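You operate a simulated robot arm through the tools that you are given. There is no shell and no other tool. Be economical: measure what you need, move in short steps, check, and stop when the job is done.

You are at the controls of a simulated two-armed robot. One attempt, no reset.

TASK
On the front corner of the work table, fold the blue cloth in half, so that its two long edges meet.

Only the result counts: the job must be done as asked and must still hold three seconds after the hand-in. Knocking over, shifting, dropping, spilling or breaking anything else fails it. Flat cloth is picked up by pressing the open fingertips on it (5 to 10 N) and closing them slowly along it; thin cloth reads only 2 to 8 mm in the jaws.

THE ROBOT
Two 7-joint arms with two-finger parallel grippers on one trunk, on a base that drives. Base frame: it is fixed to the floor where the robot stands at the start and does not move with it; the origin is under the middle of the robot, x ahead of it, y to its left, z up; the surface under the hand at the start is at about z = 900. Lengths are in mm, angles in degrees, forces in N, time in s.
The left shoulder is at the start at [70, 163, 1145], the right one opposite. With the tool pointing down near the work surface each hand reaches from about 380 to 880 mm from the robot's upright axis, wherever it stands, measured 20 degrees to its own side. Places, roughly: front corner of the work table [800, -200, 900]. Payload 3.43 kg a hand.
The TCP of each hand is the grasp point between the finger pads, 34 mm short of the fingertips. In the tool frame z runs along the fingers and y along their closing line. The gripper opens to 128 mm. The fingers are 24 mm wide and 12 mm thick; the gripper's body (48 by 130 mm) begins 96 mm behind the TCP.
Orientation is that of the tool frame in the base frame, as a unit quaternion [x, y, z, w]. With the fingers straight down and closing along the base's y, the tool's x points along the base's -x, its y along +y and its z along -z.

THE INTERFACE
- The arms move only by the tool drive_tool. It takes "left_moves", "right_moves" or both (then of equal length, played together; a hand with none holds still); each is a list of rows, each a list of 7 numbers: the shift along the tool's x, y, z in units of 30 mm (1.0 is 30 mm), then the turn, a rotation vector about the tool's x, y, z in units of 4 degrees (1.0 is 4 degrees), then the opening, from 0 (shut) to 1 (fully open). In form: [[x, y, z, rx, ry, rz, fingers], ...]. A call has 1 to 20 rows; each row shifts and turns the commanded pose from where the row before left it, along the tool's axes as they then stand. A call with a number of a shift or a turn outside -1 to 1 is refused whole. Each row takes 0.2 s and may step no farther than 50 mm and 8.6 degrees from the row before; otherwise, or with a gripper value out of range, the whole call is refused. Where a pose cannot be reached the arm comes as near as it can. A force on the tool above 40 N (or 10 N above the force at the start of the call, whichever is more), or a blocked arm, ends the call early, and 0.2 s more pass. Each finger travels about 153 mm/s and halts on what it meets, pressing with about 28 N; the grip force reading is that of the motor and also rises with nothing between the fingers. The clock runs only during rows and for 0.2 s after the last one: add rows that do not move to give the fingers time. It gives the time, the measured TCP pose, the force on the tool (base axes), the opening and the grip force at its end, in the units of the frame above (readings bear some noise), with the torque about the TCP (base axes, N m) and any sound that the robot's microphone picked up.
- Cameras (640 x 400 px; columns grow to the right, rows downward): "scene" is now at [139, -21.1, 1371.6]; the picture's right is [-0.19, -0.98, 0.00], its down [-0.65, 0.13, -0.75] and it looks along [0.73, -0.14, -0.67] (base axes); focal length 272 px, centre (320, 200). "left" rides on the left gripper at [76, 11, -160] in its tool frame; the picture's right is [-0.15, 0.99, 0.00], its down [-0.88, -0.13, -0.46] and it looks along [-0.45, -0.07, 0.89] (tool axes); focal length 234 px, centre (320, 200). "right" rides on the right gripper at [76, -11, -160] in its tool frame; the picture's right is [0.15, 0.99, 0.00], its down [-0.88, 0.13, -0.46] and it looks along [-0.45, 0.07, 0.89] (tool axes); focal length 234 px, centre (320, 200). There is no depth. A picture from a camera that has moved, and an enlarged one, comes with that camera's place and axes in the base frame and with its lens. The place of the scene camera against the robot may be out by one fixed shift of up to 18 mm in any direction.
- grab_frame(camera): a new picture of that camera. It takes no simulated time.
- slide_trunk(by): slides the trunk up (or, below 0, down) by that many mm; the arms and the scene camera ride with it, the base frame stays. It gives what a move gives, with no picture.
- roll_base(legs): drives the robot by 1 to 6 legs, each [ahead, left, turn to the left] in mm, mm and degrees, along the robot's own axes; the way and the turn of a leg run together, so that a leg with both is an arc; at most 1500 mm and 180 degrees a leg. The arms and the cameras ride along, it lands a little off, and it stops where it bumps. It gives what a move gives.
- pan_tilt(pan, tilt): turns the head with the scene camera to pan (to the left, within 86 degrees either way) and tilt (down, from -29 to 69), counted from straight ahead of the robot. It gives what a move gives.
- inspect(camera, box): a new picture of the part [left, top, right, bottom] of that camera's present view, enlarged. It takes no simulated time.
- hand_in(): hands the job in; it is judged then, once.

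Go step by step. Nothing tells you exact positions but the pictures and the camera data: compare them with the known pose of the tool, close in by small moves and look again before you grip or let go. The budget is 120 turns and 100 pictures, counting those below and the enlarged ones. Unless the task says otherwise, let go and move clear before handing in.

The tools are called after "Request:" as a command line: name --argument value ..., lists and objects as JSON in quotes. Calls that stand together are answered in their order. drive_tool: Moves the arms, as the interface text tells. Its arguments: {"type":"object","properties":{"left_moves":{"type":"array","items":{"type":"array","items":{"type":"number"}}},"right_moves":{"type":"array","items":{"type":"array","items":{"type":"number"}}}},"required":[]} The other tools are called the same way: slide_trunk (by) slides the trunk up or down; roll_base (legs) drives the base; pan_tilt (pan, tilt) turns the head that bears the scene camera; grab_frame (camera) takes a picture; inspect (camera, box) takes an enlarged picture of a part of a camera's view; hand_in () hands the job in.

At the start:

```text
t: 0.0
left_position: [619.3, 124.5, 1048.2]
left_tcp_rot: [0.001, 1.0, -0.001, 0.0]
left_wrist_force: [0.0, 0.1, 0.9]
left_ft_torque: [-0.01, 0.0, -0.03]
left_width: 127.9
left_grasp_force: 0.1
right_position: [458.0, -454.0, 1123.1]
right_tcp_rot: [0.001, 1.0, 0.0, 0.0]
right_wrist_force: [0.1, -0.7, 0.7]
right_ft_torque: [-0.03, -0.01, 0.02]
right_width: 127.8
right_grasp_force: 0.0
trunk travel left (down, up): [-625.0, 315.0]
robot x, y, heading: [-0.1, 1.0, 0.1]
head pan, tilt: [-10.8, 41.8]
```

scene: 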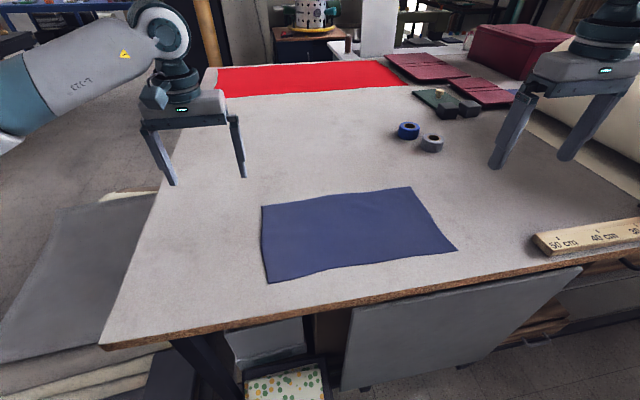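
right: 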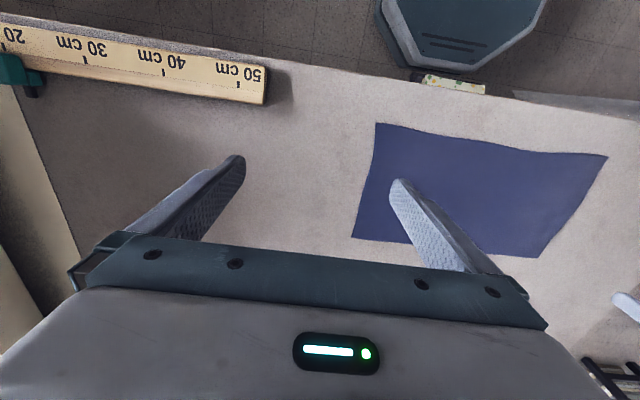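
left: 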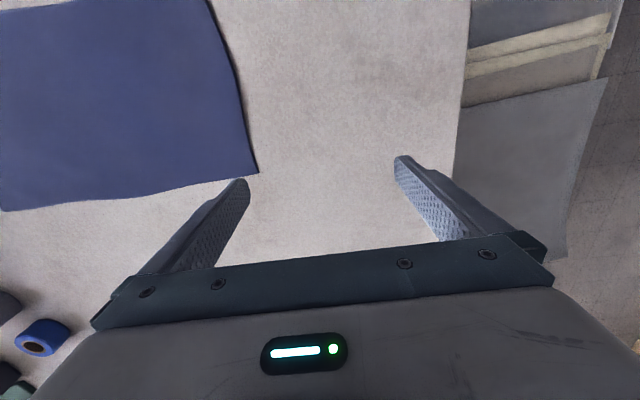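

The cloth lies with its long edges along y: far edge at x≈648, near edge at x≈426, y from about -365 to 32. I'll fold the far edge over onto the near one with both hands, and first I'll back the base 120 mm for room.

Request:
roll_base --legs '[[-120, 0, 0]]'

```text
t: 1.2
left_position: [502.2, 123.5, 1047.9]
left_tcp_rot: [0.001, 1.0, 0.001, -0.001]
left_wrist_force: [-0.2, 0.5, -0.5]
left_ft_torque: [0.01, 0.0, 0.03]
left_width: 128.2
left_grasp_force: 0.2
right_position: [339.3, -454.1, 1122.6]
right_tcp_rot: [0.001, 1.0, 0.0, 0.001]
right_wrist_force: [0.3, -0.2, -0.1]
right_ft_torque: [-0.01, 0.03, -0.03]
right_width: 127.7
right_grasp_force: 0.1
trunk travel left (down, up): [-625.0, 315.0]
robot x, y, heading: [-118.0, 3.0, -0.0]
head pan, tilt: [-10.8, 41.8]
```

Backed off; now move both hands above the far corners with fingers partly closed.

Request:
drive_tool --left_moves '[[-0.411, -0.329, 0.161, 0, 0, 0, 0.27], [-0.411, -0.329, 0.161, 0, 0, 0, 0.27], [-0.411, -0.329, 0.161, 0, 0, 0, 0.27], [-0.411, -0.329, 0.161, 0, 0, 0, 0.27], [-0.411, -0.329, 0.161, 0, 0, 0, 0.27], [-0.411, -0.329, 0.161, 0, 0, 0, 0.27], [-0.411, -0.329, 0.161, 0, 0, 0, 0.27], [-0.411, -0.329, 0.161, 0, 0, 0, 0.27], [-0.411, -0.329, 0.161, 0, 0, 0, 0.27], [-0.411, -0.329, 0.161, 0, 0, 0, 0.27], [-0.411, -0.329, 0.161, 0, 0, 0, 0.27], [-0.411, -0.329, 0.161, 0, 0, 0, 0.27], [0, 0, 0, 0, 0, 0, 0.27]]' --right_moves '[[-0.864, 0.317, 0.339, 0, 0, 0, 0.27], [-0.864, 0.317, 0.339, 0, 0, 0, 0.27], [-0.864, 0.317, 0.339, 0, 0, 0, 0.27], [-0.864, 0.317, 0.339, 0, 0, 0, 0.27], [-0.864, 0.317, 0.339, 0, 0, 0, 0.27], [-0.864, 0.317, 0.339, 0, 0, 0, 0.27], [-0.864, 0.317, 0.339, 0, 0, 0, 0.27], [-0.864, 0.317, 0.339, 0, 0, 0, 0.27], [-0.864, 0.317, 0.339, 0, 0, 0, 0.27], [-0.864, 0.317, 0.339, 0, 0, 0, 0.27], [-0.864, 0.317, 0.339, 0, 0, 0, 0.27], [-0.864, 0.317, 0.339, 0, 0, 0, 0.27], [0, 0, 0, 0, 0, 0, 0.27]]'

Request:
grab_frame --camera "left"

Request:
grab_frame --camera "right"

Request:
grab_frame --camera "scene"

```text
t: 4.0
left_position: [648.7, 4.7, 990.0]
left_tcp_rot: [0.001, 1.0, -0.001, -0.001]
left_wrist_force: [-0.1, -0.2, 0.1]
left_ft_torque: [0.0, -0.02, 0.02]
left_width: 34.4
left_grasp_force: 0.0
right_position: [621.5, -351.1, 1006.5]
right_tcp_rot: [0.001, 1.0, -0.001, 0.001]
right_wrist_force: [0.1, -0.3, -0.3]
right_ft_torque: [0.0, 0.02, -0.02]
right_width: 34.4
right_grasp_force: 0.0
right hand out of reach, approached as far as the arm can: row 12
trunk travel left (down, up): [-625.0, 315.0]
robot x, y, heading: [-115.0, -4.1, -0.3]
head pan, tilt: [-10.8, 41.8]
```

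```text
96 pictures are left
camera left: at [574.2, 16.1, 1151.8], right [0.15, 0.99, 0.0], down [0.88, -0.13, 0.45], along [0.45, -0.07, -0.89], focal length 234 px, centre (320, 200)
```

left: 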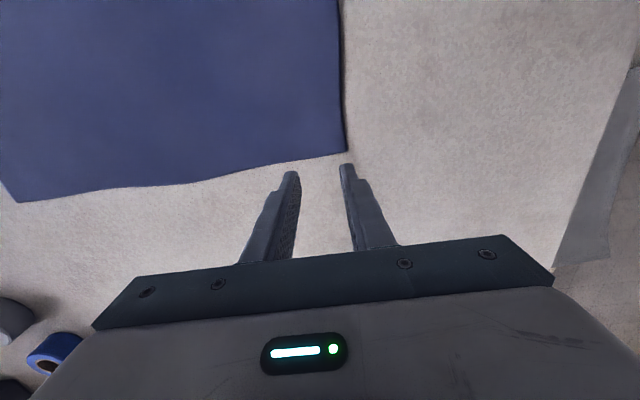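

```text
95 pictures are left
camera right: at [546.6, -362.5, 1165.3], right [-0.14, 0.99, 0.0], down [0.88, 0.13, 0.46], along [0.45, 0.07, -0.89], focal length 234 px, centre (320, 200)
```

right: 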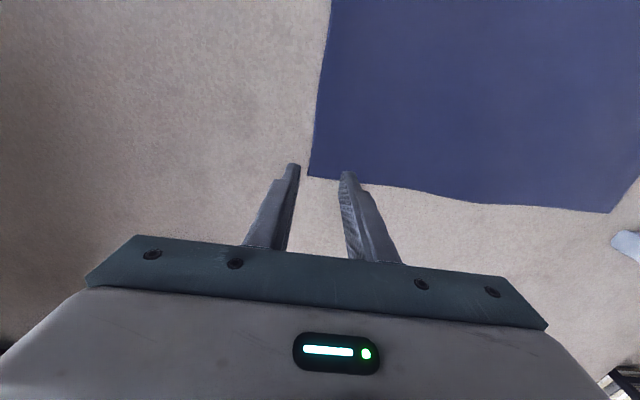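

```text
94 pictures are left
camera scene: at [20.6, -20.6, 1371.5], right [-0.19, -0.98, 0.0], down [-0.65, 0.13, -0.75], along [0.73, -0.14, -0.67], focal length 272 px, centre (320, 200)
```

scene: 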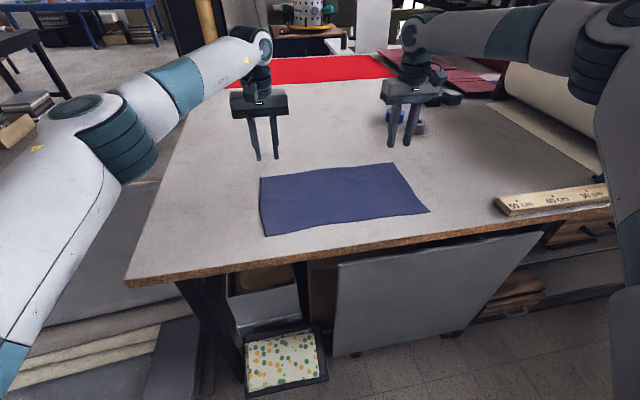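

Right arm is a little short; corners refine to A(648,34), B(650,-360). I'll roll forward 60 mm.

Request:
roll_base --legs '[[60, 0, 0]]'

```text
t: 5.0
left_position: [708.0, 3.5, 992.0]
left_tcp_rot: [0.002, 1.0, -0.001, 0.001]
left_wrist_force: [-0.8, 0.0, 0.9]
left_ft_torque: [-0.01, 0.0, -0.01]
left_width: 34.6
left_grasp_force: 0.0
right_position: [678.9, -352.3, 1007.1]
right_tcp_rot: [0.001, 1.0, 0.0, 0.001]
right_wrist_force: [-0.2, 0.6, -0.4]
right_ft_torque: [0.02, 0.03, 0.02]
right_width: 34.8
right_grasp_force: 0.0
trunk travel left (down, up): [-625.0, 315.0]
robot x, y, heading: [-60.3, 1.4, -0.1]
head pan, tilt: [-10.8, 41.8]
```

Request:
drive_tool --left_moves '[[0.517, -0.03, 0.35, 0, 0, 0, 0.27], [0.517, -0.03, 0.35, 0, 0, 0, 0.27], [0.517, -0.03, 0.35, 0, 0, 0, 0.27], [0.517, -0.03, 0.35, 0, 0, 0, 0.27], [0, 0, 0, 0, 0, 0, 0.27], [0, 0, 0, 0, 0, 0, 0.27]]' --right_moves '[[0.258, 0.21, 0.475, 0, 0, 0, 0.27], [0.258, 0.21, 0.475, 0, 0, 0, 0.27], [0.258, 0.21, 0.475, 0, 0, 0, 0.27], [0.258, 0.21, 0.475, 0, 0, 0, 0.27], [0, 0, 0, 0, 0, 0, 0.27], [0, 0, 0, 0, 0, 0, 0.27]]'

Request:
grab_frame --camera "left"

Request:
grab_frame --camera "right"

```text
t: 6.4
left_position: [645.5, 0.6, 947.8]
left_tcp_rot: [0.002, 1.0, 0.001, 0.0]
left_wrist_force: [0.8, -0.2, 0.1]
left_ft_torque: [0.02, 0.0, -0.01]
left_width: 34.6
left_grasp_force: 0.1
right_position: [648.2, -326.3, 950.0]
right_tcp_rot: [0.001, 1.0, -0.001, 0.0]
right_wrist_force: [-0.4, 0.5, -0.3]
right_ft_torque: [-0.03, 0.01, 0.01]
right_width: 34.3
right_grasp_force: 0.0
trunk travel left (down, up): [-625.0, 315.0]
robot x, y, heading: [-62.4, -1.7, -0.0]
head pan, tilt: [-10.8, 41.8]
```

```text
93 pictures are left
camera left: at [570.5, 12.0, 1110.0], right [0.15, 0.99, 0.0], down [0.88, -0.13, 0.46], along [0.45, -0.07, -0.89], focal length 234 px, centre (320, 200)
```

left: 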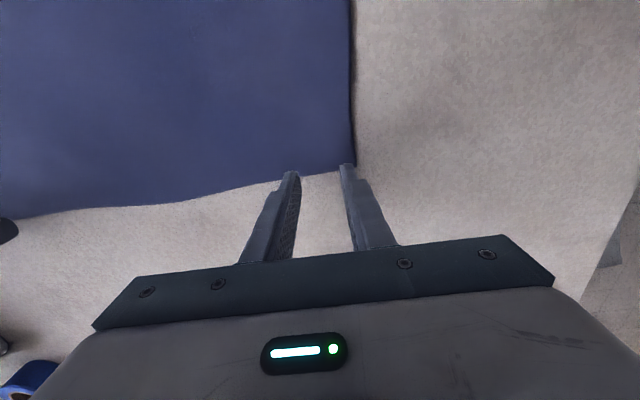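

```text
92 pictures are left
camera right: at [572.9, -337.4, 1108.8], right [-0.14, 0.99, 0.0], down [0.88, 0.13, 0.46], along [0.45, 0.07, -0.89], focal length 234 px, centre (320, 200)
```

right: 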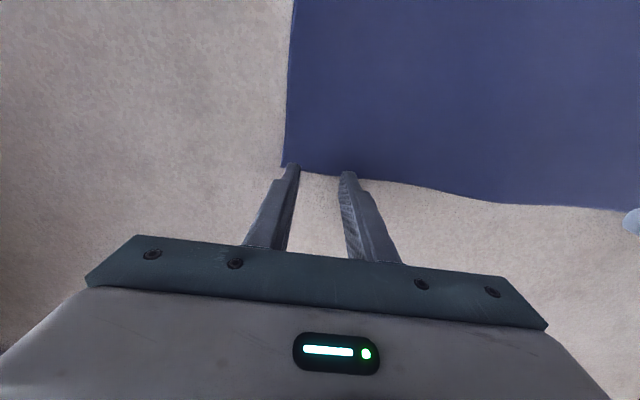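

Fingertips straddle the far edge with 13–19 mm overlap. Lowering to contact.

Request:
drive_tool --left_moves '[[0.05, 0, 0.15, 0, 0, 0, 0.27], [0.05, 0, 0.15, 0, 0, 0, 0.27], [0, 0, 0.1, 0, 0, 0, 0.27], [0, 0, 0.03, 0, 0, 0, 0.27], [0, 0, 0, 0, 0, 0, 0.27]]' --right_moves '[[0, 0, 0.17, 0, 0, 0, 0.27], [0, 0, 0.17, 0, 0, 0, 0.27], [0, 0, 0.13, 0, 0, 0, 0.27], [0, 0, 0.03, 0, 0, 0, 0.27], [0, 0, 0, 0, 0, 0, 0.27]]'

```text
t: 7.6
left_position: [642.2, -0.0, 934.8]
left_tcp_rot: [0.002, 1.0, 0.0, 0.0]
left_wrist_force: [0.6, 1.7, 3.0]
left_ft_torque: [0.01, -0.01, 0.02]
left_width: 34.3
left_grasp_force: 0.0
right_position: [648.9, -328.1, 936.4]
right_tcp_rot: [0.0, 1.0, 0.0, 0.002]
right_wrist_force: [0.7, -0.9, 4.3]
right_ft_torque: [-0.03, 0.01, 0.02]
right_width: 34.8
right_grasp_force: 0.1
trunk travel left (down, up): [-625.0, 315.0]
robot x, y, heading: [-56.5, -0.9, -0.3]
head pan, tilt: [-10.8, 41.8]
```

Contact at 3–4 N; press slightly more.

Request:
drive_tool --left_moves '[[0, 0, 0.05, 0, 0, 0, 0.27], [0, 0, 0, 0, 0, 0, 0.27]]' --right_moves '[[0, 0, 0.05, 0, 0, 0, 0.27], [0, 0, 0, 0, 0, 0, 0.27]]'

```text
t: 8.2
left_position: [640.8, -1.1, 934.5]
left_tcp_rot: [0.001, 1.0, 0.0, 0.001]
left_wrist_force: [2.4, -0.9, 9.1]
left_ft_torque: [0.05, -0.02, 0.01]
left_width: 34.4
left_grasp_force: 0.1
right_position: [649.2, -327.2, 935.0]
right_tcp_rot: [0.002, 1.0, 0.0, 0.002]
right_wrist_force: [1.6, -3.1, 13.8]
right_ft_torque: [-0.09, 0.03, 0.02]
right_width: 34.4
right_grasp_force: 0.0
trunk travel left (down, up): [-625.0, 315.0]
robot x, y, heading: [-57.4, 1.6, -0.3]
head pan, tilt: [-10.8, 41.8]
```

Request:
drive_tool --left_moves '[[0, 0, 0, 0, 0, 0, 0.25], [0, 0, 0, 0, 0, 0, 0.23], [0, 0, 0, 0, 0, 0, 0.21], [0, 0, 0, 0, 0, 0, 0.19], [0, 0, 0, 0, 0, 0, 0.17], [0, 0, 0, 0, 0, 0, 0.15], [0, 0, 0, 0, 0, 0, 0.13], [0, 0, 0, 0, 0, 0, 0.11], [0, 0, 0, 0, 0, 0, 0.09], [0, 0, 0, 0, 0, 0, 0.07], [0, 0, 0, 0, 0, 0, 0.05], [0, 0, 0, 0, 0, 0, 0.03], [0, 0, 0, 0, 0, 0, 0.01], [0, 0, 0, 0, 0, 0, 0], [0, 0, 0, 0, 0, 0, 0]]' --right_moves '[[0, 0, -0.025, 0, 0, 0, 0.25], [0, 0, 0, 0, 0, 0, 0.23], [0, 0, 0, 0, 0, 0, 0.21], [0, 0, 0, 0, 0, 0, 0.19], [0, 0, 0, 0, 0, 0, 0.17], [0, 0, 0, 0, 0, 0, 0.15], [0, 0, 0, 0, 0, 0, 0.13], [0, 0, 0, 0, 0, 0, 0.11], [0, 0, 0, 0, 0, 0, 0.09], [0, 0, 0, 0, 0, 0, 0.07], [0, 0, 0, 0, 0, 0, 0.05], [0, 0, 0, 0, 0, 0, 0.03], [0, 0, 0, 0, 0, 0, 0.01], [0, 0, 0, 0, 0, 0, 0], [0, 0, 0, 0, 0, 0, 0]]'

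Request:
grab_frame --camera "left"

Request:
grab_frame --camera "right"

```text
t: 11.4
left_position: [641.1, 0.6, 936.7]
left_tcp_rot: [0.001, 1.0, 0.0, 0.002]
left_wrist_force: [5.4, -6.3, 21.2]
left_ft_torque: [-0.33, -0.02, 0.1]
left_width: 5.9
left_grasp_force: 27.8
right_position: [645.5, -328.4, 935.8]
right_tcp_rot: [0.002, 1.0, 0.0, 0.002]
right_wrist_force: [1.1, 1.8, 15.0]
right_ft_torque: [0.09, 0.13, -0.04]
right_width: 0.0
right_grasp_force: 27.8
trunk travel left (down, up): [-625.0, 315.0]
robot x, y, heading: [-62.1, -0.8, -0.3]
head pan, tilt: [-10.8, 41.8]
```

```text
91 pictures are left
camera left: at [565.0, 11.1, 1097.5], right [0.15, 0.99, 0.0], down [0.88, -0.13, 0.46], along [0.45, -0.07, -0.89], focal length 234 px, centre (320, 200)
```

left: 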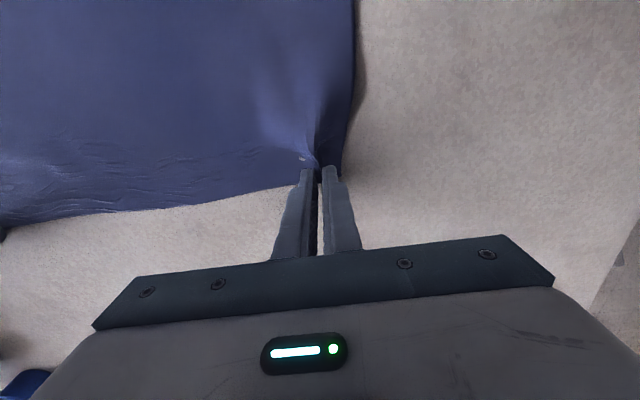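

```text
90 pictures are left
camera right: at [571.2, -338.5, 1094.9], right [-0.14, 0.99, 0.0], down [0.88, 0.13, 0.46], along [0.46, 0.07, -0.89], focal length 234 px, centre (320, 200)
```

right: 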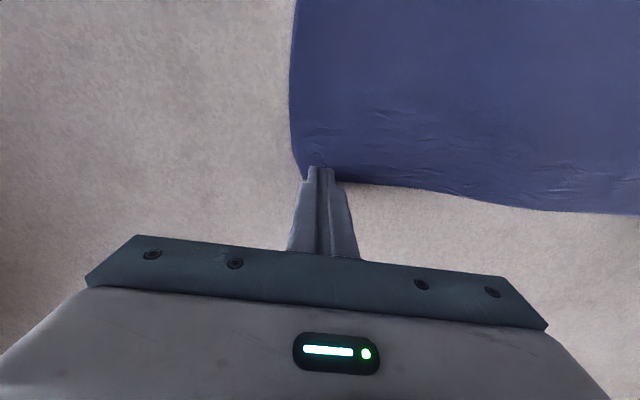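

Left holds the cloth (5.9 mm); the right slipped. Lift right a little, reopen, shift inward and try again.

Request:
drive_tool --left_moves '[[0, 0, -0.06, 0, 0, 0, 0], [0, 0, 0, 0, 0, 0, 0], [0, 0, 0, 0, 0, 0, 0], [0, 0, 0, 0, 0, 0, 0], [0, 0, 0, 0, 0, 0, 0], [0, 0, 0, 0, 0, 0, 0], [0, 0, 0, 0, 0, 0, 0]]' --right_moves '[[0, 0, -0.4, 0, 0, 0, 0], [0.15, 0.3, 0, 0, 0, 0, 0.27], [0, 0, 0, 0, 0, 0, 0.27], [0, 0, 0, 0, 0, 0, 0.27], [0, 0, 0.25, 0, 0, 0, 0.27], [0, 0, 0.12, 0, 0, 0, 0.27], [0, 0, 0, 0, 0, 0, 0.27]]'

Request:
grab_frame --camera "right"

```text
t: 13.0
left_position: [641.2, 0.1, 937.4]
left_tcp_rot: [0.001, 1.0, 0.001, 0.001]
left_wrist_force: [2.7, -0.5, 14.5]
left_ft_torque: [-0.11, 0.04, 0.03]
left_width: 4.7
left_grasp_force: 27.9
right_position: [645.1, -319.5, 936.0]
right_tcp_rot: [0.001, 1.0, 0.001, 0.002]
right_wrist_force: [-0.2, -0.4, 5.1]
right_ft_torque: [0.06, -0.03, 0.0]
right_width: 34.1
right_grasp_force: 0.0
trunk travel left (down, up): [-625.0, 315.0]
robot x, y, heading: [-59.5, 1.7, 0.3]
head pan, tilt: [-10.8, 41.8]
```

```text
89 pictures are left
camera right: at [568.1, -330.1, 1095.3], right [-0.14, 0.99, 0.0], down [0.88, 0.13, 0.46], along [0.45, 0.07, -0.89], focal length 234 px, centre (320, 200)
```

right: 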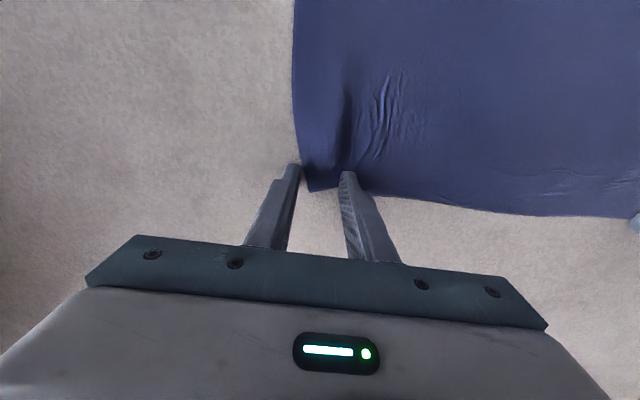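

The right outer finger sits off the cloth; shift 14 mm further inward and press again.

Request:
drive_tool --right_moves '[[0, 0, -0.3, 0, 0, 0, 0.27], [0.1, 0.47, 0, 0, 0, 0, 0.27], [0, 0, 0.25, 0, 0, 0, 0.27], [0, 0, 0.08, 0, 0, 0, 0.27], [0, 0, 0, 0, 0, 0, 0.27]]'

Request:
grab_frame --camera "right"

```text
t: 14.2
left_position: [641.7, 0.2, 936.7]
left_tcp_rot: [0.001, 1.0, 0.0, 0.001]
left_wrist_force: [1.6, 1.2, 14.6]
left_ft_torque: [-0.04, 0.06, -0.01]
left_width: 4.4
left_grasp_force: 27.7
right_position: [641.1, -306.0, 935.1]
right_tcp_rot: [0.001, 1.0, -0.001, 0.003]
right_wrist_force: [0.6, -1.6, 4.5]
right_ft_torque: [-0.05, -0.03, -0.03]
right_width: 34.7
right_grasp_force: 0.5
trunk travel left (down, up): [-625.0, 315.0]
robot x, y, heading: [-58.3, 0.1, 0.1]
head pan, tilt: [-10.8, 41.8]
```

```text
88 pictures are left
camera right: at [565.1, -316.0, 1094.3], right [-0.14, 0.99, 0.0], down [0.88, 0.13, 0.46], along [0.45, 0.07, -0.89], focal length 234 px, centre (320, 200)
```

right: 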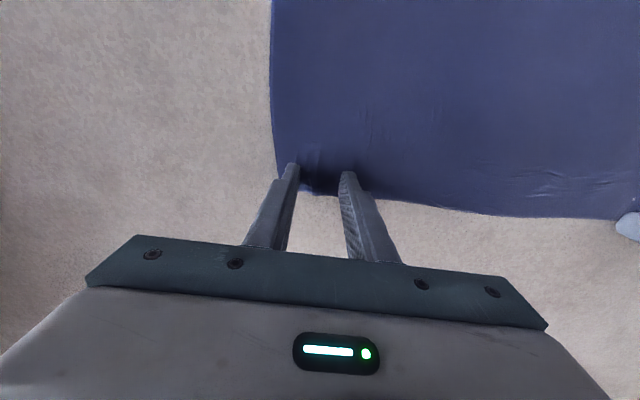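

Both right fingers are on the cloth now; press to about 8–9 N and close more slowly.

Request:
drive_tool --right_moves '[[0, 0, 0.035, 0, 0, 0, 0.27], [0, 0, 0, 0, 0, 0, 0.25], [0, 0, 0, 0, 0, 0, 0.235], [0, 0, 0, 0, 0, 0, 0.22], [0, 0, 0, 0, 0, 0, 0.205], [0, 0, 0, 0, 0, 0, 0.19], [0, 0, 0, 0, 0, 0, 0.175], [0, 0, 0, 0, 0, 0, 0.16], [0, 0, 0, 0, 0, 0, 0.145], [0, 0, 0, 0, 0, 0, 0.13], [0, 0, 0, 0, 0, 0, 0.115], [0, 0, 0, 0, 0, 0, 0.1], [0, 0, 0, 0, 0, 0, 0.085], [0, 0, 0, 0, 0, 0, 0.07], [0, 0, 0, 0, 0, 0, 0.055], [0, 0, 0, 0, 0, 0, 0.04], [0, 0, 0, 0, 0, 0, 0.025], [0, 0, 0, 0, 0, 0, 0.01], [0, 0, 0, 0, 0, 0, 0], [0, 0, 0, 0, 0, 0, 0]]'

Request:
grab_frame --camera "right"

```text
t: 18.4
left_position: [641.6, -0.2, 937.5]
left_tcp_rot: [0.002, 1.0, -0.001, 0.001]
left_wrist_force: [2.7, -1.9, 10.4]
left_ft_torque: [-0.1, -0.04, 0.01]
left_width: 4.0
left_grasp_force: 28.0
right_position: [639.2, -304.5, 935.7]
right_tcp_rot: [0.002, 1.0, 0.0, 0.001]
right_wrist_force: [0.0, -0.3, 16.9]
right_ft_torque: [-0.03, -0.02, 0.02]
right_width: 2.5
right_grasp_force: 28.1
trunk travel left (down, up): [-625.0, 315.0]
robot x, y, heading: [-62.3, -2.2, 0.1]
head pan, tilt: [-10.8, 41.8]
```

```text
87 pictures are left
camera right: at [564.5, -315.4, 1094.0], right [-0.14, 0.99, 0.0], down [0.88, 0.13, 0.46], along [0.45, 0.07, -0.89], focal length 234 px, centre (320, 200)
```

right: 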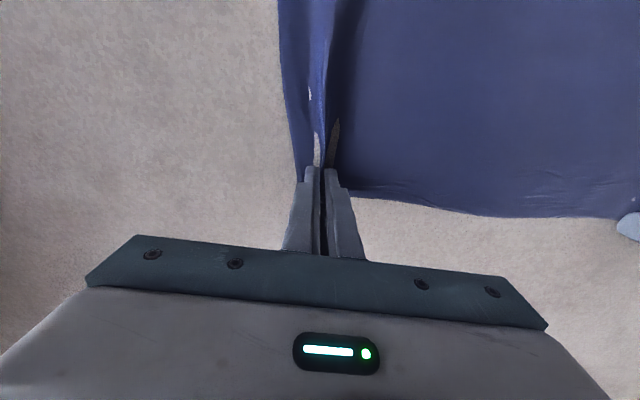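

Both hands read cloth. Lift 30 mm straight up and check.

Request:
drive_tool --left_moves '[[0, 0, -0.2, 0, 0, 0, 0], [0.1, 0, -0.3, 0, 0, 0, 0], [0.2, 0, -0.5, 0, 0, 0, 0], [0, 0, 0, 0, 0, 0, 0]]' --right_moves '[[0, 0, -0.2, 0, 0, 0, 0], [0.1, 0, -0.3, 0, 0, 0, 0], [0.2, 0, -0.5, 0, 0, 0, 0], [0, 0, 0, 0, 0, 0, 0]]'

Request:
grab_frame --camera "right"

Request:
grab_frame --camera "left"

Request:
inspect --camera "scene" --box '[180, 80, 500, 280]'

```text
t: 19.4
left_position: [633.2, 0.7, 963.9]
left_tcp_rot: [0.002, 1.0, 0.0, -0.001]
left_wrist_force: [0.2, -4.7, -0.3]
left_ft_torque: [-0.17, 0.0, 0.11]
left_width: 2.1
left_grasp_force: 28.4
right_position: [632.1, -305.5, 961.8]
right_tcp_rot: [0.001, 1.0, 0.0, -0.001]
right_wrist_force: [-0.6, 4.8, -0.2]
right_ft_torque: [0.19, 0.01, -0.04]
right_width: 2.3
right_grasp_force: 27.8
trunk travel left (down, up): [-625.0, 315.0]
robot x, y, heading: [-61.3, 2.2, 0.1]
head pan, tilt: [-10.8, 41.8]
```

```text
86 pictures are left
camera right: at [557.5, -316.6, 1120.2], right [-0.14, 0.99, 0.0], down [0.88, 0.13, 0.46], along [0.45, 0.07, -0.89], focal length 234 px, centre (320, 200)
```

right: 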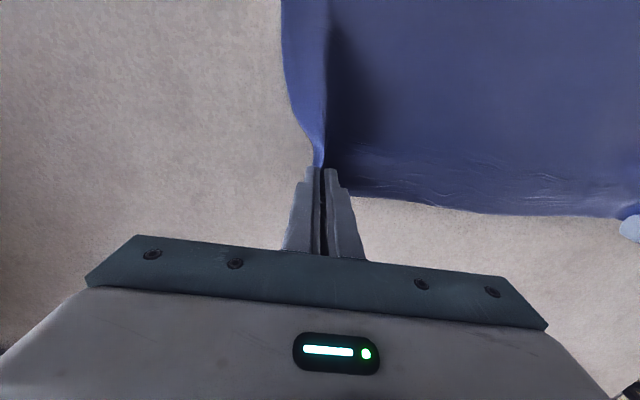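

```text
85 pictures are left
camera left: at [559.5, 11.5, 1126.2], right [0.15, 0.99, 0.0], down [0.88, -0.13, 0.45], along [0.45, -0.07, -0.89], focal length 234 px, centre (320, 200)
```

left: 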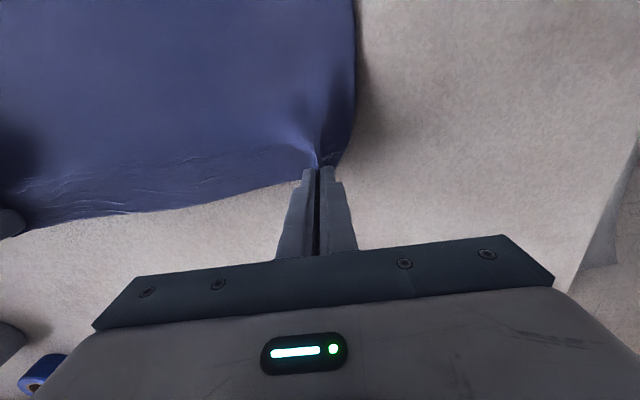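

```text
2.00 times, centred on (340, 180) of scene
camera zoom: at [79.9, -21.6, 1371.3], right [-0.19, -0.98, 0.0], down [-0.65, 0.13, -0.75], along [0.73, -0.14, -0.67], focal length 543 px, centre (280, 240)
```

zoom: 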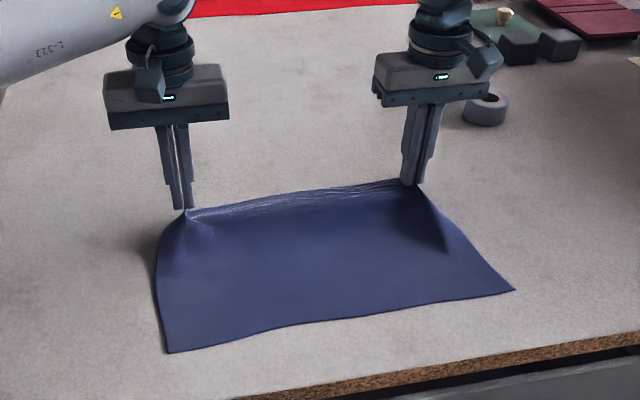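

Both corners lift cleanly and the edge is straight. Now I carry it in a slow arc toward the near edge, tilting the fingers forward.

Request:
drive_tool --left_moves '[[0.164, 0, -0.314, 0, -0.5, 0, 0], [0.164, 0, -0.314, 0, -0.5, 0, 0], [0.142, 0, -0.325, 0, -0.5, 0, 0], [0.142, 0, -0.325, 0, -0.5, 0, 0], [0.237, 0, -0.21, 0, -0.5, 0, 0], [0.237, 0, -0.21, 0, -0.5, 0, 0], [0.222, 0, -0.226, 0, -0.5, 0, 0], [0.222, 0, -0.226, 0, -0.5, 0, 0], [0.294, 0, -0.166, 0, -0.5, 0, 0], [0.294, 0, -0.166, 0, -0.5, 0, 0], [0.282, 0, -0.186, 0, -0.5, 0, 0], [0.282, 0, -0.186, 0, -0.5, 0, 0], [0.314, 0, -0.119, 0, -0.5, 0, 0], [0.314, 0, -0.119, 0, -0.5, 0, 0], [0.305, 0, -0.14, 0, -0.5, 0, 0], [0.305, 0, -0.14, 0, -0.5, 0, 0], [0.34, 0, -0.067, 0, -0.5, 0, 0], [0.34, 0, -0.067, 0, -0.5, 0, 0], [0.335, 0, -0.09, 0, -0.5, 0, 0], [0.335, 0, -0.09, 0, -0.5, 0, 0]]' --right_moves '[[0.164, 0, -0.314, 0, -0.5, 0, 0], [0.164, 0, -0.314, 0, -0.5, 0, 0], [0.142, 0, -0.325, 0, -0.5, 0, 0], [0.142, 0, -0.325, 0, -0.5, 0, 0], [0.237, 0, -0.21, 0, -0.5, 0, 0], [0.237, 0, -0.21, 0, -0.5, 0, 0], [0.222, 0, -0.226, 0, -0.5, 0, 0], [0.222, 0, -0.226, 0, -0.5, 0, 0], [0.294, 0, -0.166, 0, -0.5, 0, 0], [0.294, 0, -0.166, 0, -0.5, 0, 0], [0.282, 0, -0.186, 0, -0.5, 0, 0], [0.282, 0, -0.186, 0, -0.5, 0, 0], [0.314, 0, -0.119, 0, -0.5, 0, 0], [0.314, 0, -0.119, 0, -0.5, 0, 0], [0.305, 0, -0.14, 0, -0.5, 0, 0], [0.305, 0, -0.14, 0, -0.5, 0, 0], [0.34, 0, -0.067, 0, -0.5, 0, 0], [0.34, 0, -0.067, 0, -0.5, 0, 0], [0.335, 0, -0.09, 0, -0.5, 0, 0], [0.335, 0, -0.09, 0, -0.5, 0, 0]]'

Request:
inspect --camera "scene" --box '[180, 80, 500, 280]'

Request:
grab_frame --camera "right"

```text
t: 23.6
left_position: [461.9, 0.6, 1014.5]
left_tcp_rot: [0.002, 0.94, -0.002, 0.342]
left_wrist_force: [0.3, -3.0, 0.3]
left_ft_torque: [-0.15, 0.0, -0.04]
left_width: 1.9
left_grasp_force: 27.5
right_position: [462.6, -304.2, 1011.6]
right_tcp_rot: [0.002, 0.94, 0.001, 0.342]
right_wrist_force: [-0.7, 3.0, -0.5]
right_ft_torque: [0.1, 0.03, 0.07]
right_width: 2.2
right_grasp_force: 28.5
trunk travel left (down, up): [-625.0, 315.0]
robot x, y, heading: [-58.0, -0.5, -0.1]
head pan, tilt: [-10.8, 41.8]
```

```text
2.00 times, centred on (340, 180) of scene
camera zoom: at [78.6, -22.1, 1371.6], right [-0.19, -0.98, 0.0], down [-0.65, 0.13, -0.75], along [0.73, -0.14, -0.67], focal length 543 px, centre (280, 240)
```

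zoom: 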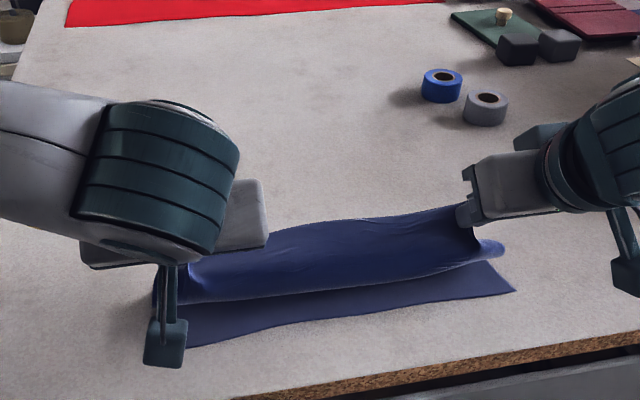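

```text
82 pictures are left
camera right: at [302.8, -314.8, 1083.8], right [-0.11, 0.99, -0.09], down [0.38, 0.13, 0.92], along [0.92, 0.07, -0.39], focal length 234 px, centre (320, 200)
```

right: 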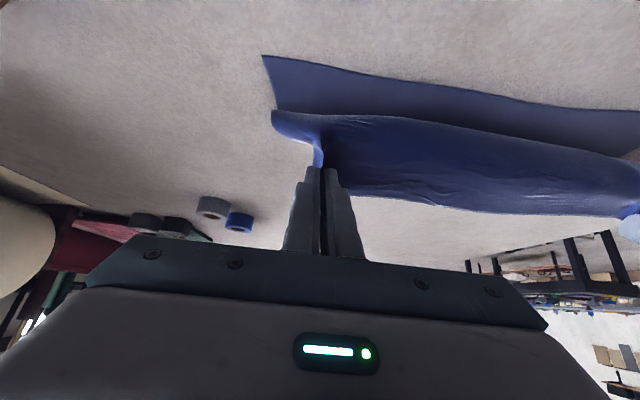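

The fold is rolling over nicely. Continue down toward the near edge with more tilt, stopping about 5 mm above.

Request:
drive_tool --left_moves '[[0.316, 0, 0.148, 0, -0.5, 0, 0], [0.321, 0, 0.137, 0, -0.5, 0, 0], [0.326, 0, 0.126, 0, -0.5, 0, 0], [0.33, 0, 0.114, 0, -0.5, 0, 0], [0.333, 0, 0.103, 0, -0.5, 0, 0], [0.337, 0, 0.091, 0, -0.5, 0, 0], [0.34, 0, 0.079, 0, -0.5, 0, 0], [0.343, 0, 0.067, 0, -0.5, 0, 0], [0, 0, 0, 0, 0, 0, 0]]' --right_moves '[[0.316, 0, 0.148, 0, -0.5, 0, 0], [0.321, 0, 0.137, 0, -0.5, 0, 0], [0.326, 0, 0.126, 0, -0.5, 0, 0], [0.33, 0, 0.114, 0, -0.5, 0, 0], [0.333, 0, 0.103, 0, -0.5, 0, 0], [0.337, 0, 0.091, 0, -0.5, 0, 0], [0.34, 0, 0.079, 0, -0.5, 0, 0], [0.343, 0, 0.067, 0, -0.5, 0, 0], [0, 0, 0, 0, 0, 0, 0]]'

Request:
inspect --camera "scene" --box '[200, 120, 480, 295]'

Request:
grab_frame --camera "right"

Request:
grab_frame --camera "left"

```text
t: 25.6
left_position: [426.5, 0.6, 937.4]
left_tcp_rot: [0.001, 0.883, -0.002, 0.47]
left_wrist_force: [2.3, -10.8, -0.1]
left_ft_torque: [-0.2, -0.03, -0.31]
left_width: 2.1
left_grasp_force: 28.1
right_position: [496.3, -320.7, 934.6]
right_tcp_rot: [0.001, 0.882, 0.0, 0.471]
right_wrist_force: [-1.4, 12.8, 5.1]
right_ft_torque: [0.17, -0.06, 0.46]
right_width: 2.5
right_grasp_force: 27.7
right hand out of reach, approached as far as the arm can: row 1, 2, 3, 4, 5, 6, 7, 8
trunk travel left (down, up): [-625.0, 315.0]
robot x, y, heading: [-60.3, 1.7, -0.1]
head pan, tilt: [-10.8, 41.8]
```

```text
2.29 times, centred on (340, 208) of scene
camera zoom: at [78.4, -20.8, 1371.7], right [-0.19, -0.98, 0.0], down [-0.65, 0.13, -0.75], along [0.73, -0.14, -0.67], focal length 621 px, centre (274, 183)
```

zoom: 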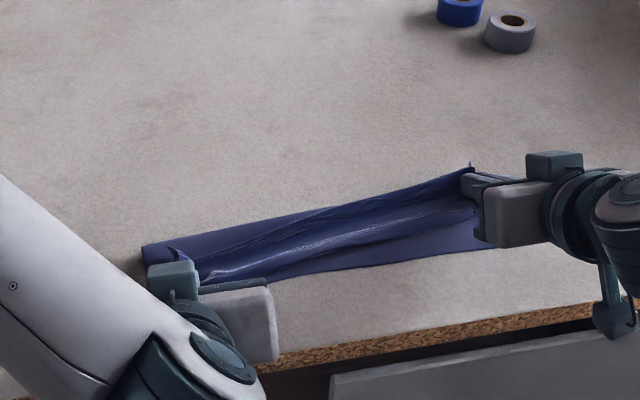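

```text
80 pictures are left
camera right: at [321.9, -330.9, 959.2], right [-0.08, 0.99, -0.12], down [0.11, 0.13, 0.99], along [0.99, 0.07, -0.12], focal length 234 px, centre (320, 200)
```

right: 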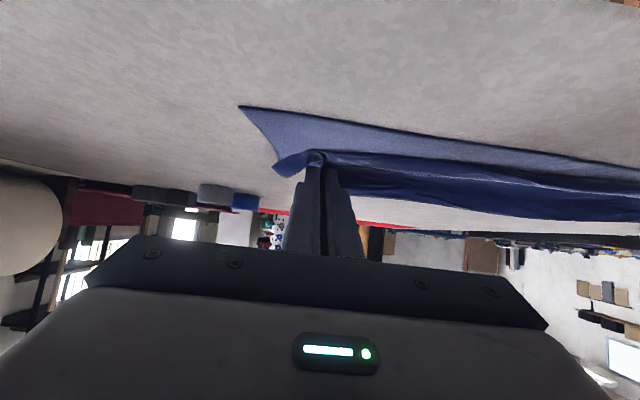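

```text
79 pictures are left
camera left: at [252.9, 12.1, 966.3], right [0.09, 0.99, 0.12], down [0.11, -0.13, 0.99], along [0.99, -0.07, -0.12], focal length 234 px, centre (320, 200)
```

left: 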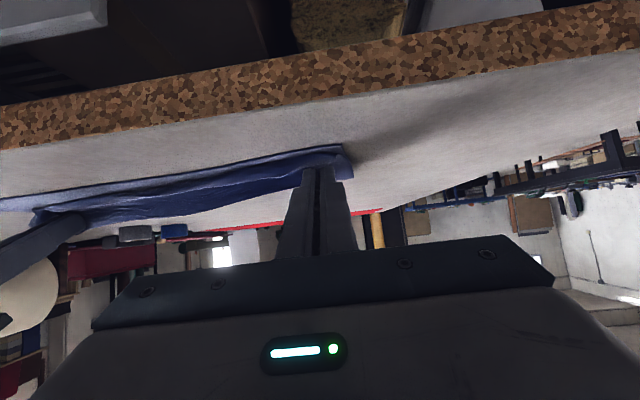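

The right arm runs out of room near the body at this tilt. I'll raise both hands back up to mid-arc, then back the base 100 mm, which carries the hands to the near edge with better reach.

Request:
drive_tool --left_moves '[[-0.379, 0, 0.245, 0, 0, 0, 0], [-0.379, 0, 0.245, 0, 0, 0, 0], [-0.379, 0, 0.245, 0, 0, 0, 0], [-0.379, 0, 0.245, 0, 0, 0, 0], [-0.379, 0, 0.245, 0, 0, 0, 0], [-0.379, 0, 0.245, 0, 0, 0, 0], [-0.379, 0, 0.245, 0, 0, 0, 0], [-0.379, 0, 0.245, 0, 0, 0, 0], [0, 0, 0, 0, 0, 0, 0]]' --right_moves '[[-0.225, 0.07, 0, 0, 0, 0, 0], [-0.225, 0.07, 0, 0, 0, 0, 0], [-0.225, 0.07, 0, 0, 0, 0, 0], [-0.225, 0.07, 0, 0, 0, 0, 0], [-0.225, 0.07, 0, 0, 0, 0, 0], [-0.225, 0.07, 0, 0, 0, 0, 0], [-0.225, 0.07, 0, 0, 0, 0, 0], [-0.225, 0.07, 0, 0, 0, 0, 0], [0, 0, 0, 0, 0, 0, 0]]'

Request:
inspect --camera "scene" --box '[200, 120, 480, 295]'

```text
t: 27.6
left_position: [526.9, 0.6, 981.0]
left_tcp_rot: [0.0, 0.883, 0.0, 0.47]
left_wrist_force: [-0.3, -1.0, 0.9]
left_ft_torque: [-0.02, 0.01, -0.01]
left_width: 1.6
left_grasp_force: 27.9
right_position: [526.0, -305.2, 977.3]
right_tcp_rot: [0.001, 0.882, 0.0, 0.47]
right_wrist_force: [-0.5, -0.5, 0.3]
right_ft_torque: [0.03, -0.01, -0.02]
right_width: 2.1
right_grasp_force: 27.9
trunk travel left (down, up): [-625.0, 315.0]
robot x, y, heading: [-58.9, -0.4, -0.2]
head pan, tilt: [-10.8, 41.8]
```

```text
2.29 times, centred on (340, 208) of scene
camera zoom: at [78.7, -21.7, 1371.6], right [-0.19, -0.98, 0.0], down [-0.65, 0.13, -0.75], along [0.73, -0.14, -0.67], focal length 621 px, centre (274, 183)
```

zoom: 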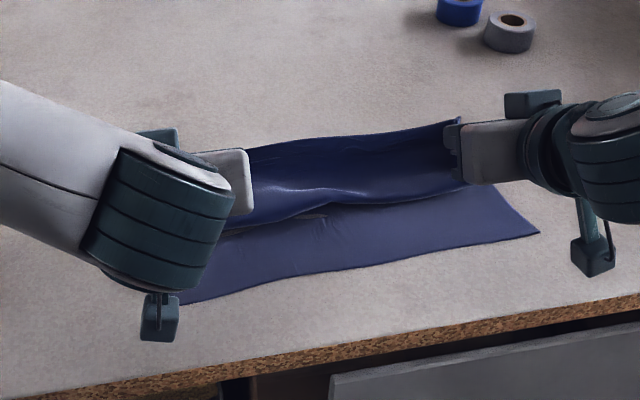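

Hands are back mid-arc with the bottom layer lying flat. Back the base 100 mm.

Request:
roll_base --legs '[[-100, 0, 0]]'

Request:
grab_frame --camera "scene"

Request:
grab_frame --camera "right"

Request:
grab_frame --camera "left"

```text
t: 28.8
left_position: [426.0, 1.3, 980.7]
left_tcp_rot: [0.0, 0.883, 0.0, 0.47]
left_wrist_force: [-0.6, -0.3, 0.3]
left_ft_torque: [-0.01, 0.02, -0.01]
left_width: 1.8
left_grasp_force: 27.9
right_position: [427.0, -303.0, 978.0]
right_tcp_rot: [0.0, 0.882, 0.001, 0.471]
right_wrist_force: [0.4, 0.6, 0.4]
right_ft_torque: [0.01, 0.03, 0.02]
right_width: 2.2
right_grasp_force: 28.3
trunk travel left (down, up): [-625.0, 315.0]
robot x, y, heading: [-157.7, -3.4, -0.1]
head pan, tilt: [-10.8, 41.8]
```

```text
77 pictures are left
camera scene: at [-20.3, -21.0, 1371.6], right [-0.19, -0.98, 0.0], down [-0.65, 0.13, -0.75], along [0.73, -0.14, -0.67], focal length 272 px, centre (320, 200)
```

scene: 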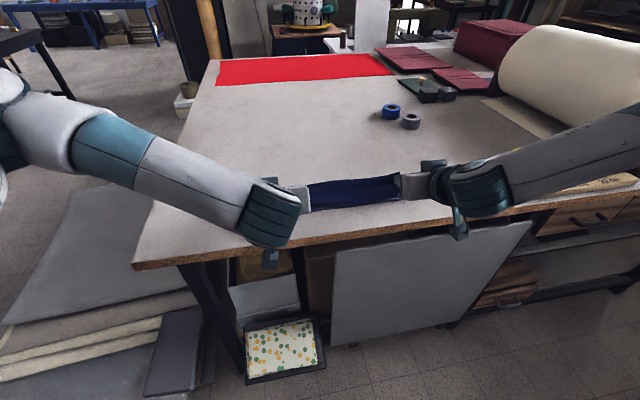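

```text
76 pictures are left
camera right: at [253.7, -314.0, 1002.8], right [-0.08, 0.99, -0.12], down [0.11, 0.13, 0.99], along [0.99, 0.07, -0.12], focal length 234 px, centre (320, 200)
```

right: 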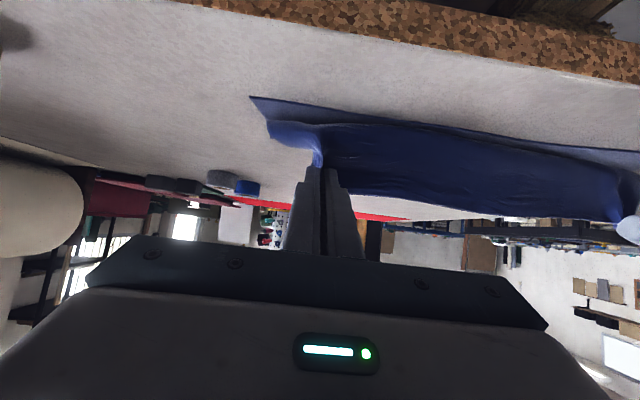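

```text
75 pictures are left
camera left: at [253.0, 12.1, 1009.3], right [0.08, 0.99, 0.12], down [0.12, -0.13, 0.98], along [0.99, -0.07, -0.12], focal length 234 px, centre (320, 200)
```

left: 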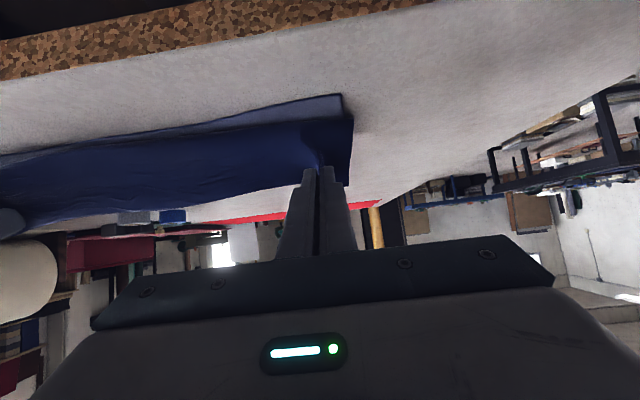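

Near edge now lies at x≈437 (left) to 446 (right). Lower the held edge onto it.

Request:
drive_tool --left_moves '[[0.202, 0, 0.177, 0, 0, 0, 0], [0.202, 0, 0.177, 0, 0, 0, 0], [0.202, 0, 0.177, 0, 0, 0, 0], [0.202, 0, 0.177, 0, 0, 0, 0], [0.202, 0, 0.177, 0, 0, 0, 0], [0.202, 0, 0.177, 0, 0, 0, 0], [0, 0, 0, 0, 0, 0, 0]]' --right_moves '[[0.156, 0, 0.226, 0, 0, 0, 0], [0.156, 0, 0.226, 0, 0, 0, 0], [0.156, 0, 0.226, 0, 0, 0, 0], [0.156, 0, 0.226, 0, 0, 0, 0], [0.156, 0, 0.226, 0, 0, 0, 0], [0.156, 0, 0.226, 0, 0, 0, 0], [0, 0, 0, 0, 0, 0, 0]]'

Request:
grab_frame --camera "right"

Request:
grab_frame --camera "left"

Request:
inspect --camera "scene" --box '[240, 140, 480, 290]'

```text
t: 30.4
left_position: [433.0, -0.0, 932.4]
left_tcp_rot: [0.001, 0.883, -0.001, 0.47]
left_wrist_force: [1.1, -1.8, 1.1]
left_ft_torque: [-0.04, -0.08, -0.03]
left_width: 1.7
left_grasp_force: 27.6
right_position: [446.3, -302.6, 932.6]
right_tcp_rot: [0.001, 0.882, 0.0, 0.471]
right_wrist_force: [-0.9, 0.4, 6.5]
right_ft_torque: [-0.04, -0.03, -0.01]
right_width: 2.2
right_grasp_force: 28.2
trunk travel left (down, up): [-625.0, 315.0]
robot x, y, heading: [-158.2, 3.2, -0.2]
head pan, tilt: [-10.8, 41.8]
```

```text
74 pictures are left
camera right: at [272.0, -313.6, 958.1], right [-0.08, 0.99, -0.12], down [0.11, 0.13, 0.99], along [0.99, 0.07, -0.12], focal length 234 px, centre (320, 200)
```

right: 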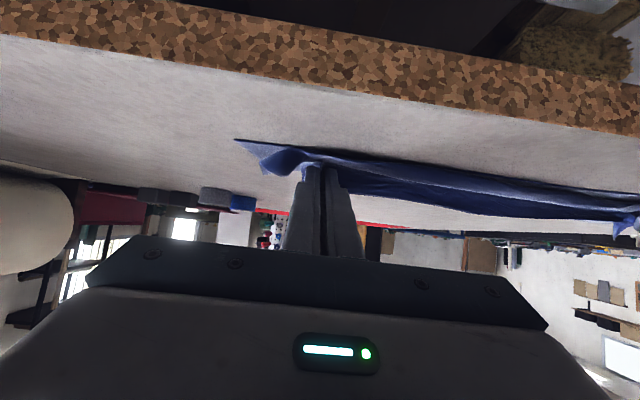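

```text
73 pictures are left
camera left: at [259.0, 11.9, 961.1], right [0.08, 0.99, 0.12], down [0.11, -0.13, 0.98], along [0.99, -0.07, -0.12], focal length 234 px, centre (320, 200)
```

left: 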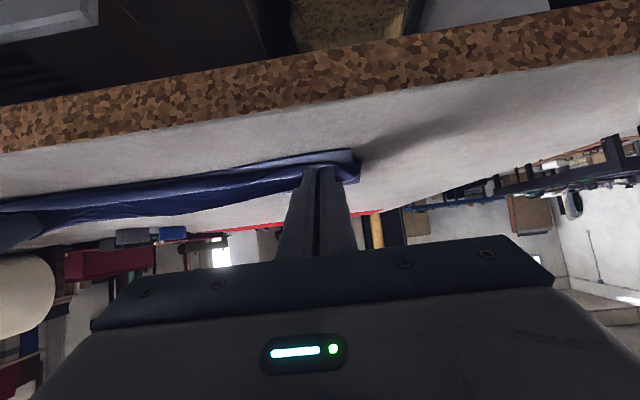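

```text
2.67 times, centred on (360, 215) of scene
camera zoom: at [-20.7, -20.8, 1371.7], right [-0.19, -0.98, 0.0], down [-0.65, 0.13, -0.75], along [0.73, -0.14, -0.67], focal length 724 px, centre (213, 160)
```

zoom: 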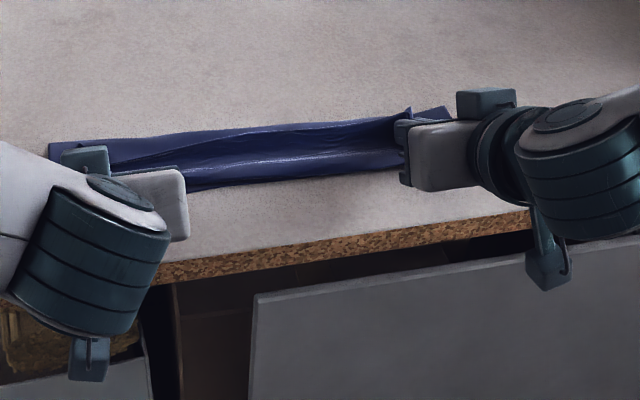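

The held edge is resting at the near edge. Open slightly and back out along the fingers.

Request:
drive_tool --left_moves '[[0, 0, 0, 0, 0, 0, 0.1], [0, 0, 0, 0, 0, 0, 0.2], [0, 0, 0, 0, 0, 0, 0.2], [0, 0, -0.3, 0, 0, 0, 0.2], [0, 0, -0.5, 0, 0, 0, 0.2], [0, 0, -0.8, 0, 0, 0, 0.2], [-0.5, 0, -0.8, 0, 0, 0, 0.2], [-0.5, 0, -0.8, 0, 0, 0, 0.2], [-0.5, 0, -0.8, 0, 0, 0, 0.2], [0, 0, 0, 0, 0, 0, 0.2]]' --right_moves '[[0, 0, 0, 0, 0, 0, 0.1], [0, 0, 0, 0, 0, 0, 0.2], [0, 0, 0, 0, 0, 0, 0.2], [0, 0, -0.3, 0, 0, 0, 0.2], [0, 0, -0.5, 0, 0, 0, 0.2], [0, 0, -0.8, 0, 0, 0, 0.2], [-0.5, 0, -0.8, 0, 0, 0, 0.2], [-0.5, 0, -0.8, 0, 0, 0, 0.2], [-0.5, 0, -0.8, 0, 0, 0, 0.2], [0, 0, 0, 0, 0, 0, 0.2]]'

Request:
grab_frame --camera "right"

Request:
grab_frame --camera "left"

Request:
inspect --camera "scene" --box '[240, 140, 480, 290]'

```text
t: 32.6
left_position: [359.6, 1.7, 1036.2]
left_tcp_rot: [0.001, 0.884, -0.001, 0.468]
left_wrist_force: [0.4, -0.4, 0.4]
left_ft_torque: [0.0, 0.01, 0.01]
left_width: 25.3
left_grasp_force: 0.1
right_position: [410.6, -311.6, 1034.7]
right_tcp_rot: [0.0, 0.883, 0.0, 0.469]
right_wrist_force: [0.0, 0.6, -0.1]
right_ft_torque: [-0.02, 0.0, -0.02]
right_width: 25.8
right_grasp_force: 0.0
right hand out of reach, approached as far as the arm can: row 7, 8, 9
trunk travel left (down, up): [-625.0, 315.0]
robot x, y, heading: [-161.8, 2.3, 0.1]
head pan, tilt: [-10.8, 41.8]
```

```text
71 pictures are left
camera right: at [236.3, -322.5, 1060.8], right [-0.08, 0.99, -0.12], down [0.12, 0.13, 0.98], along [0.99, 0.07, -0.13], focal length 234 px, centre (320, 200)
```

right: 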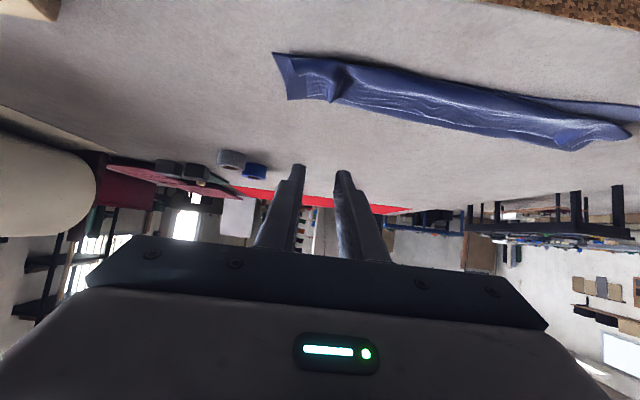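

```text
70 pictures are left
camera left: at [184.9, 13.0, 1065.2], right [0.08, 0.99, 0.12], down [0.12, -0.13, 0.98], along [0.99, -0.07, -0.13], focal length 234 px, centre (320, 200)
```

left: 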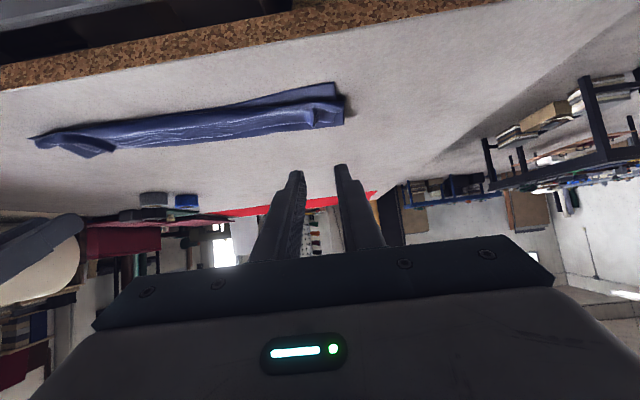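

```text
2.67 times, centred on (360, 215) of scene
camera zoom: at [-18.8, -21.1, 1371.4], right [-0.19, -0.98, 0.0], down [-0.65, 0.13, -0.75], along [0.73, -0.14, -0.67], focal length 724 px, centre (213, 160)
```

zoom: 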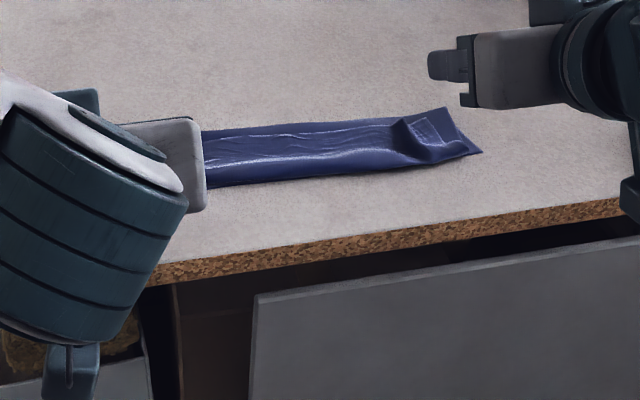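

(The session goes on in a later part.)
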